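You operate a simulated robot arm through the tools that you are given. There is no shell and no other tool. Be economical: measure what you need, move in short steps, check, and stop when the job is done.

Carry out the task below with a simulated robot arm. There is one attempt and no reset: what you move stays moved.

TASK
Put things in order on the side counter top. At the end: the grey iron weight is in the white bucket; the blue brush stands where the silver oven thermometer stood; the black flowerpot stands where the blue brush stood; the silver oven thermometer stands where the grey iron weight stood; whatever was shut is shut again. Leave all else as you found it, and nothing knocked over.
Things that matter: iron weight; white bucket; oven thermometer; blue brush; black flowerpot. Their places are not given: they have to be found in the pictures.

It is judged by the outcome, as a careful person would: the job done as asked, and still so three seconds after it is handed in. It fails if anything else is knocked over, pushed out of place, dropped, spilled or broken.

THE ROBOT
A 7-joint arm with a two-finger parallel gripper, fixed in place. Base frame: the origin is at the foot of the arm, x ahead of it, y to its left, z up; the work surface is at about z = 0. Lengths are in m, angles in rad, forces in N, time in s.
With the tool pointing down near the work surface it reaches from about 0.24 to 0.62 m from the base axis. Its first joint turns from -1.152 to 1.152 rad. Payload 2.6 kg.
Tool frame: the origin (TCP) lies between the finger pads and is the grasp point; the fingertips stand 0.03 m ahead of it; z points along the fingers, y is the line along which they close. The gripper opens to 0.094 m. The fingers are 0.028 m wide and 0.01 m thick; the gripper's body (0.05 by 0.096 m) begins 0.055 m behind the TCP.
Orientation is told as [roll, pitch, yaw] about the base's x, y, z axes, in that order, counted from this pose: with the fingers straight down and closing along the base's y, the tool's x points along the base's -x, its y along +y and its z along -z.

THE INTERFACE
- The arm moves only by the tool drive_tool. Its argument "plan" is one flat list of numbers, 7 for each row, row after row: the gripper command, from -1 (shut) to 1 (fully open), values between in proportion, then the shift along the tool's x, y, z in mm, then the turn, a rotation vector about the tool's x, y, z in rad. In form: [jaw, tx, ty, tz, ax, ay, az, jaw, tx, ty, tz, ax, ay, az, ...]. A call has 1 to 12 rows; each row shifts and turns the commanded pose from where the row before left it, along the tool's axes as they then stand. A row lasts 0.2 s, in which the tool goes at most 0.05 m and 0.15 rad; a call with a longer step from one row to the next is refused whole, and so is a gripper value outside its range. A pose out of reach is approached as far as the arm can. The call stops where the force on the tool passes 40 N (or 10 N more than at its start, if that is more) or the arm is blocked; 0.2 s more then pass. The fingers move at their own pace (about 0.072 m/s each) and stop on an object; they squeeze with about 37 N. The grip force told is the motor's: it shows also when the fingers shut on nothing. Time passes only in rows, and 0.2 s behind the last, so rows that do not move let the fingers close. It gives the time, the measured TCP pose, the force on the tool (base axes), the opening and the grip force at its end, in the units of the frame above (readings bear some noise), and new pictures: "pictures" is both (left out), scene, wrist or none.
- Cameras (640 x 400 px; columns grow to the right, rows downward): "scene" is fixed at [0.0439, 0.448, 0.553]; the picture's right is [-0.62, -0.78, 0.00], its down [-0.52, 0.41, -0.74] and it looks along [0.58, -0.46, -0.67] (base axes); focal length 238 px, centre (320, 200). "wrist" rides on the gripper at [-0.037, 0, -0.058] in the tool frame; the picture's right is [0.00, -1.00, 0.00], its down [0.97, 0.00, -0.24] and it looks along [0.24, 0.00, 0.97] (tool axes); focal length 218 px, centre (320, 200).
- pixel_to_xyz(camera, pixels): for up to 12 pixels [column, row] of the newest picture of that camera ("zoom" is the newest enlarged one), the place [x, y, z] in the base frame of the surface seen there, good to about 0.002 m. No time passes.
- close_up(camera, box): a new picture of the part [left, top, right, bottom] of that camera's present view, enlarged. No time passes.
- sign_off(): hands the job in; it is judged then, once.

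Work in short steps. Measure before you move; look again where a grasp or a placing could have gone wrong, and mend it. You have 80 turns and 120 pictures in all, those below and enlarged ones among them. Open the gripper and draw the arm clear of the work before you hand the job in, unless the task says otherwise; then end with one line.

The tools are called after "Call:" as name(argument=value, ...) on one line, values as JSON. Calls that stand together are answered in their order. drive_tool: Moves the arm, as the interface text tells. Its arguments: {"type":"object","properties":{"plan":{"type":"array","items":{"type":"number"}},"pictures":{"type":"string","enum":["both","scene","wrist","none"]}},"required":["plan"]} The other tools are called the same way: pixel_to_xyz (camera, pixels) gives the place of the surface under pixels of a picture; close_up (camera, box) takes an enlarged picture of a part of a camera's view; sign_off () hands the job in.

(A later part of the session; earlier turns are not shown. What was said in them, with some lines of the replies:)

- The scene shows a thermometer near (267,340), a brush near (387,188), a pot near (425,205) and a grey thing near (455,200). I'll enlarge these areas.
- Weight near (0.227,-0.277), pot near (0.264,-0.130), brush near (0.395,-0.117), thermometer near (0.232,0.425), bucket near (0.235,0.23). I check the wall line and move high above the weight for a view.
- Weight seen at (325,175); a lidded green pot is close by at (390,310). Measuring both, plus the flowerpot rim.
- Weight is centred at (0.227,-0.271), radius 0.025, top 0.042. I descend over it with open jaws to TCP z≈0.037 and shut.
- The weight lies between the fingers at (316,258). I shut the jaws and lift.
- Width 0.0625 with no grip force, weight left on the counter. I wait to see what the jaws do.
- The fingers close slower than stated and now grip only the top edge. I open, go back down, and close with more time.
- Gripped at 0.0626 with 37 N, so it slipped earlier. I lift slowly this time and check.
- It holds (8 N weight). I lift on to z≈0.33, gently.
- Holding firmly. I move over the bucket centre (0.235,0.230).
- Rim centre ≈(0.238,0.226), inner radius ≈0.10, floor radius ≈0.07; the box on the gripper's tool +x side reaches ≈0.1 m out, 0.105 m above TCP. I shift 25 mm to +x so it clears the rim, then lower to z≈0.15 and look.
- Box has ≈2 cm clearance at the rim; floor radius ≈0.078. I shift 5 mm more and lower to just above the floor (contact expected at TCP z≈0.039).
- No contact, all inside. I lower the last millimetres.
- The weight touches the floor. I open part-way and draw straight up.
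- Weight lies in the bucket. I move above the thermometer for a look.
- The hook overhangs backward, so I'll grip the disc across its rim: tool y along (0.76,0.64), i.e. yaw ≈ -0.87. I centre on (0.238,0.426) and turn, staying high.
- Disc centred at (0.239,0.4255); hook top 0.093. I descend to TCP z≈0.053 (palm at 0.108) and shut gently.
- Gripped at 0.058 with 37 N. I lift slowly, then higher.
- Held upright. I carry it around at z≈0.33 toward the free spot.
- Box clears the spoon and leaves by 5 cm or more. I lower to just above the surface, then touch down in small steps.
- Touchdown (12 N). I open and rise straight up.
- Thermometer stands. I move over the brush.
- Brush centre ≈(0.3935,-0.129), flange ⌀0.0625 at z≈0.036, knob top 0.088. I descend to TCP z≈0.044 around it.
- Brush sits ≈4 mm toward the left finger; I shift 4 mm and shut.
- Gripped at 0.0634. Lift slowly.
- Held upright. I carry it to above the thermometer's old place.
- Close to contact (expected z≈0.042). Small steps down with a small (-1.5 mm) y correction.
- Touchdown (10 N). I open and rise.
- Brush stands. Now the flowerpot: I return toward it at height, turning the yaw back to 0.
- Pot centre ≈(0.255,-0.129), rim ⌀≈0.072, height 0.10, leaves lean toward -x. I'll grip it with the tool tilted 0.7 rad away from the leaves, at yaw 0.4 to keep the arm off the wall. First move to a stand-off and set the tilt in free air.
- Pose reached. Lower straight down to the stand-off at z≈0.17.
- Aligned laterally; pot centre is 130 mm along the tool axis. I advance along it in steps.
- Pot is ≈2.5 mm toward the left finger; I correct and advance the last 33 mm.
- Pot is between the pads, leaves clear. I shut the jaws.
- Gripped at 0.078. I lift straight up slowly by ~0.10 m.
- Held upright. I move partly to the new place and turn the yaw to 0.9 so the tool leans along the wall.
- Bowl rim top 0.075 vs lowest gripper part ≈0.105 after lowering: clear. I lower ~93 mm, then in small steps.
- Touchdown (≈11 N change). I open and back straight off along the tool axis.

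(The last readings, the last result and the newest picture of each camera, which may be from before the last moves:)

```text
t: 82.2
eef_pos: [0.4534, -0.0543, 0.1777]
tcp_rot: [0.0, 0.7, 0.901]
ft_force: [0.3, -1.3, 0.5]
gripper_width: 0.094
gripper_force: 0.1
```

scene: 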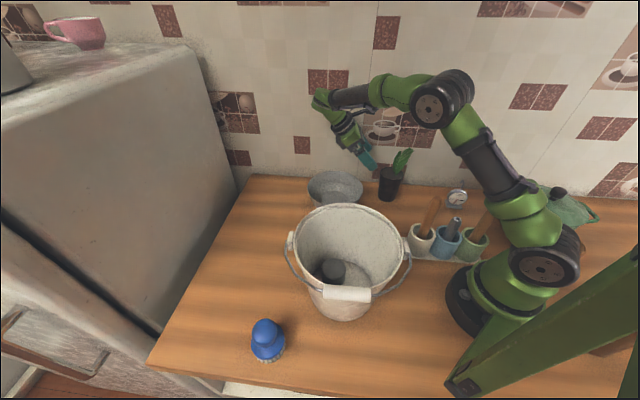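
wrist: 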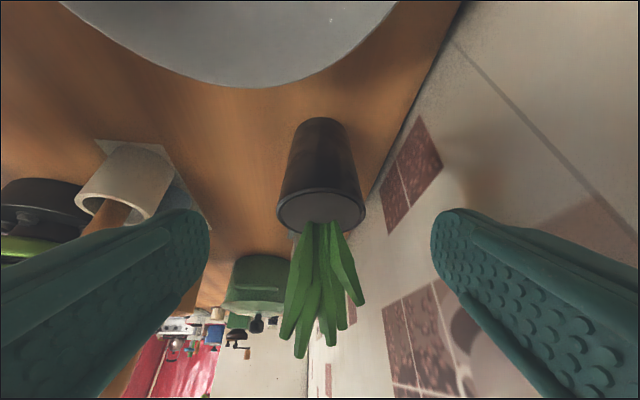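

Pot stands. I raise the arm clear and untilt, then check positions.

Call:
drive_tool(plan=[1, 24, 0, -29, 0, 0, 0, 1, 24, 0, -29, 0, 0, 0, 1, 24, 0, -29, 0, 0, 0, 1, 24, 0, -29, 0, 0, 0, 1, 0, 0, 0, 0, -0.14, 0, 1, 0, 0, 0, 0, -0.14, 0, 1, 0, 0, 0, 0, -0.14, 0, 1, 0, 0, 0, 0, -0.14, 0, 1, 0, 0, 0, 0, -0.14, 0])

Call:
close_up(camera="scene", box=[340, 130, 500, 250])

Call:
close_up(camera="scene", box=[220, 230, 400, 380])

Call:
pixel_to_xyz(camera="scene", pixels=[[389, 172], [380, 173], [400, 175], [387, 199], [267, 325], [268, 340], [457, 193], [332, 268]])

```text
t: 84.2
eef_pos: [0.4548, -0.0535, 0.3283]
tcp_rot: [0.0, -0.003, 0.899]
ft_force: [-0.2, 0.0, -0.1]
gripper_width: 0.0939
gripper_force: 0.0
```

scene: 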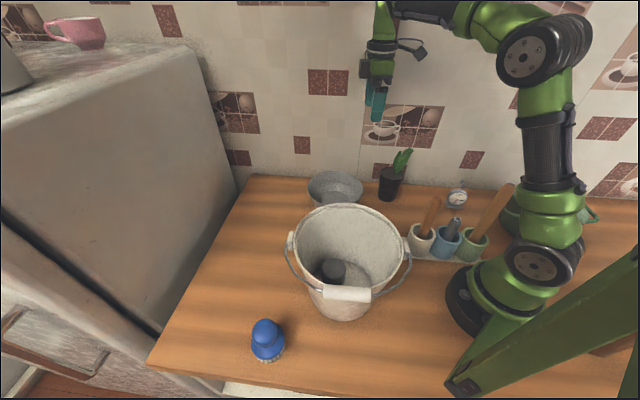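
wrist: 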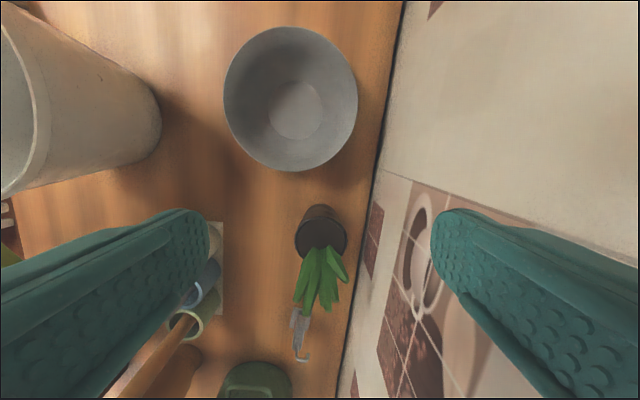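

```text
3.33 times, centred on (420, 190) of scene
```

zoom: 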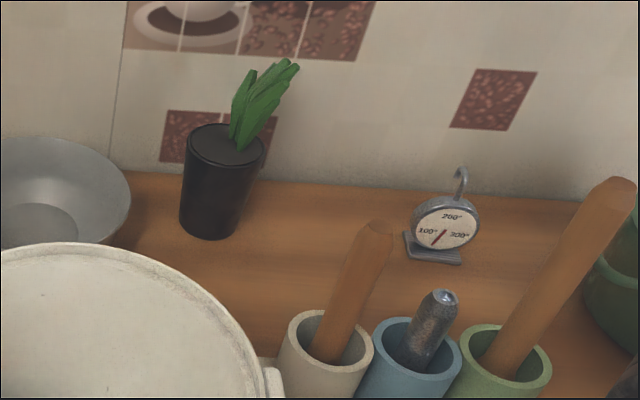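

```text
2.67 times, centred on (310, 305) of scene
```

zoom: 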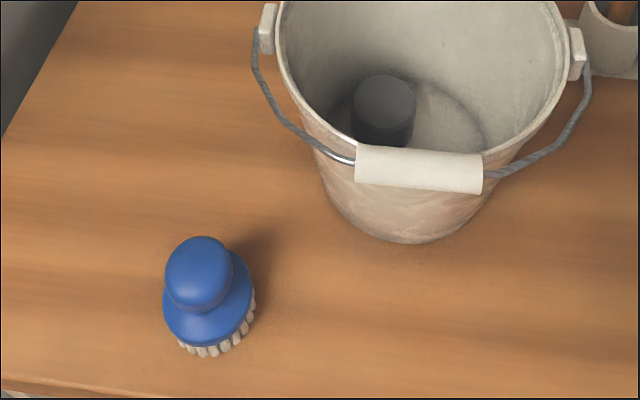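

```text
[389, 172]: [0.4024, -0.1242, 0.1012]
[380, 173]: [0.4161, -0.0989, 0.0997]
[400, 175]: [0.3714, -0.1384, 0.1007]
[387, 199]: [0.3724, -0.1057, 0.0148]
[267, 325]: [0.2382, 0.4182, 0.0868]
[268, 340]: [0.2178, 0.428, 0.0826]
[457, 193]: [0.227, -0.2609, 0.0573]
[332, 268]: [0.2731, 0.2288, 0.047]
```

All four items stand in their places, nothing else has moved, the jaws are open and the arm is clear. I hand it in.

Call:
sign_off()

```text
The job is handed in.
```

The job is done and handed in. The iron weight is in the white bucket. The brush stands where the thermometer stood, the flowerpot where the brush stood, and the thermometer where the weight stood. Nothing else was moved or knocked over, and nothing had to be opened.
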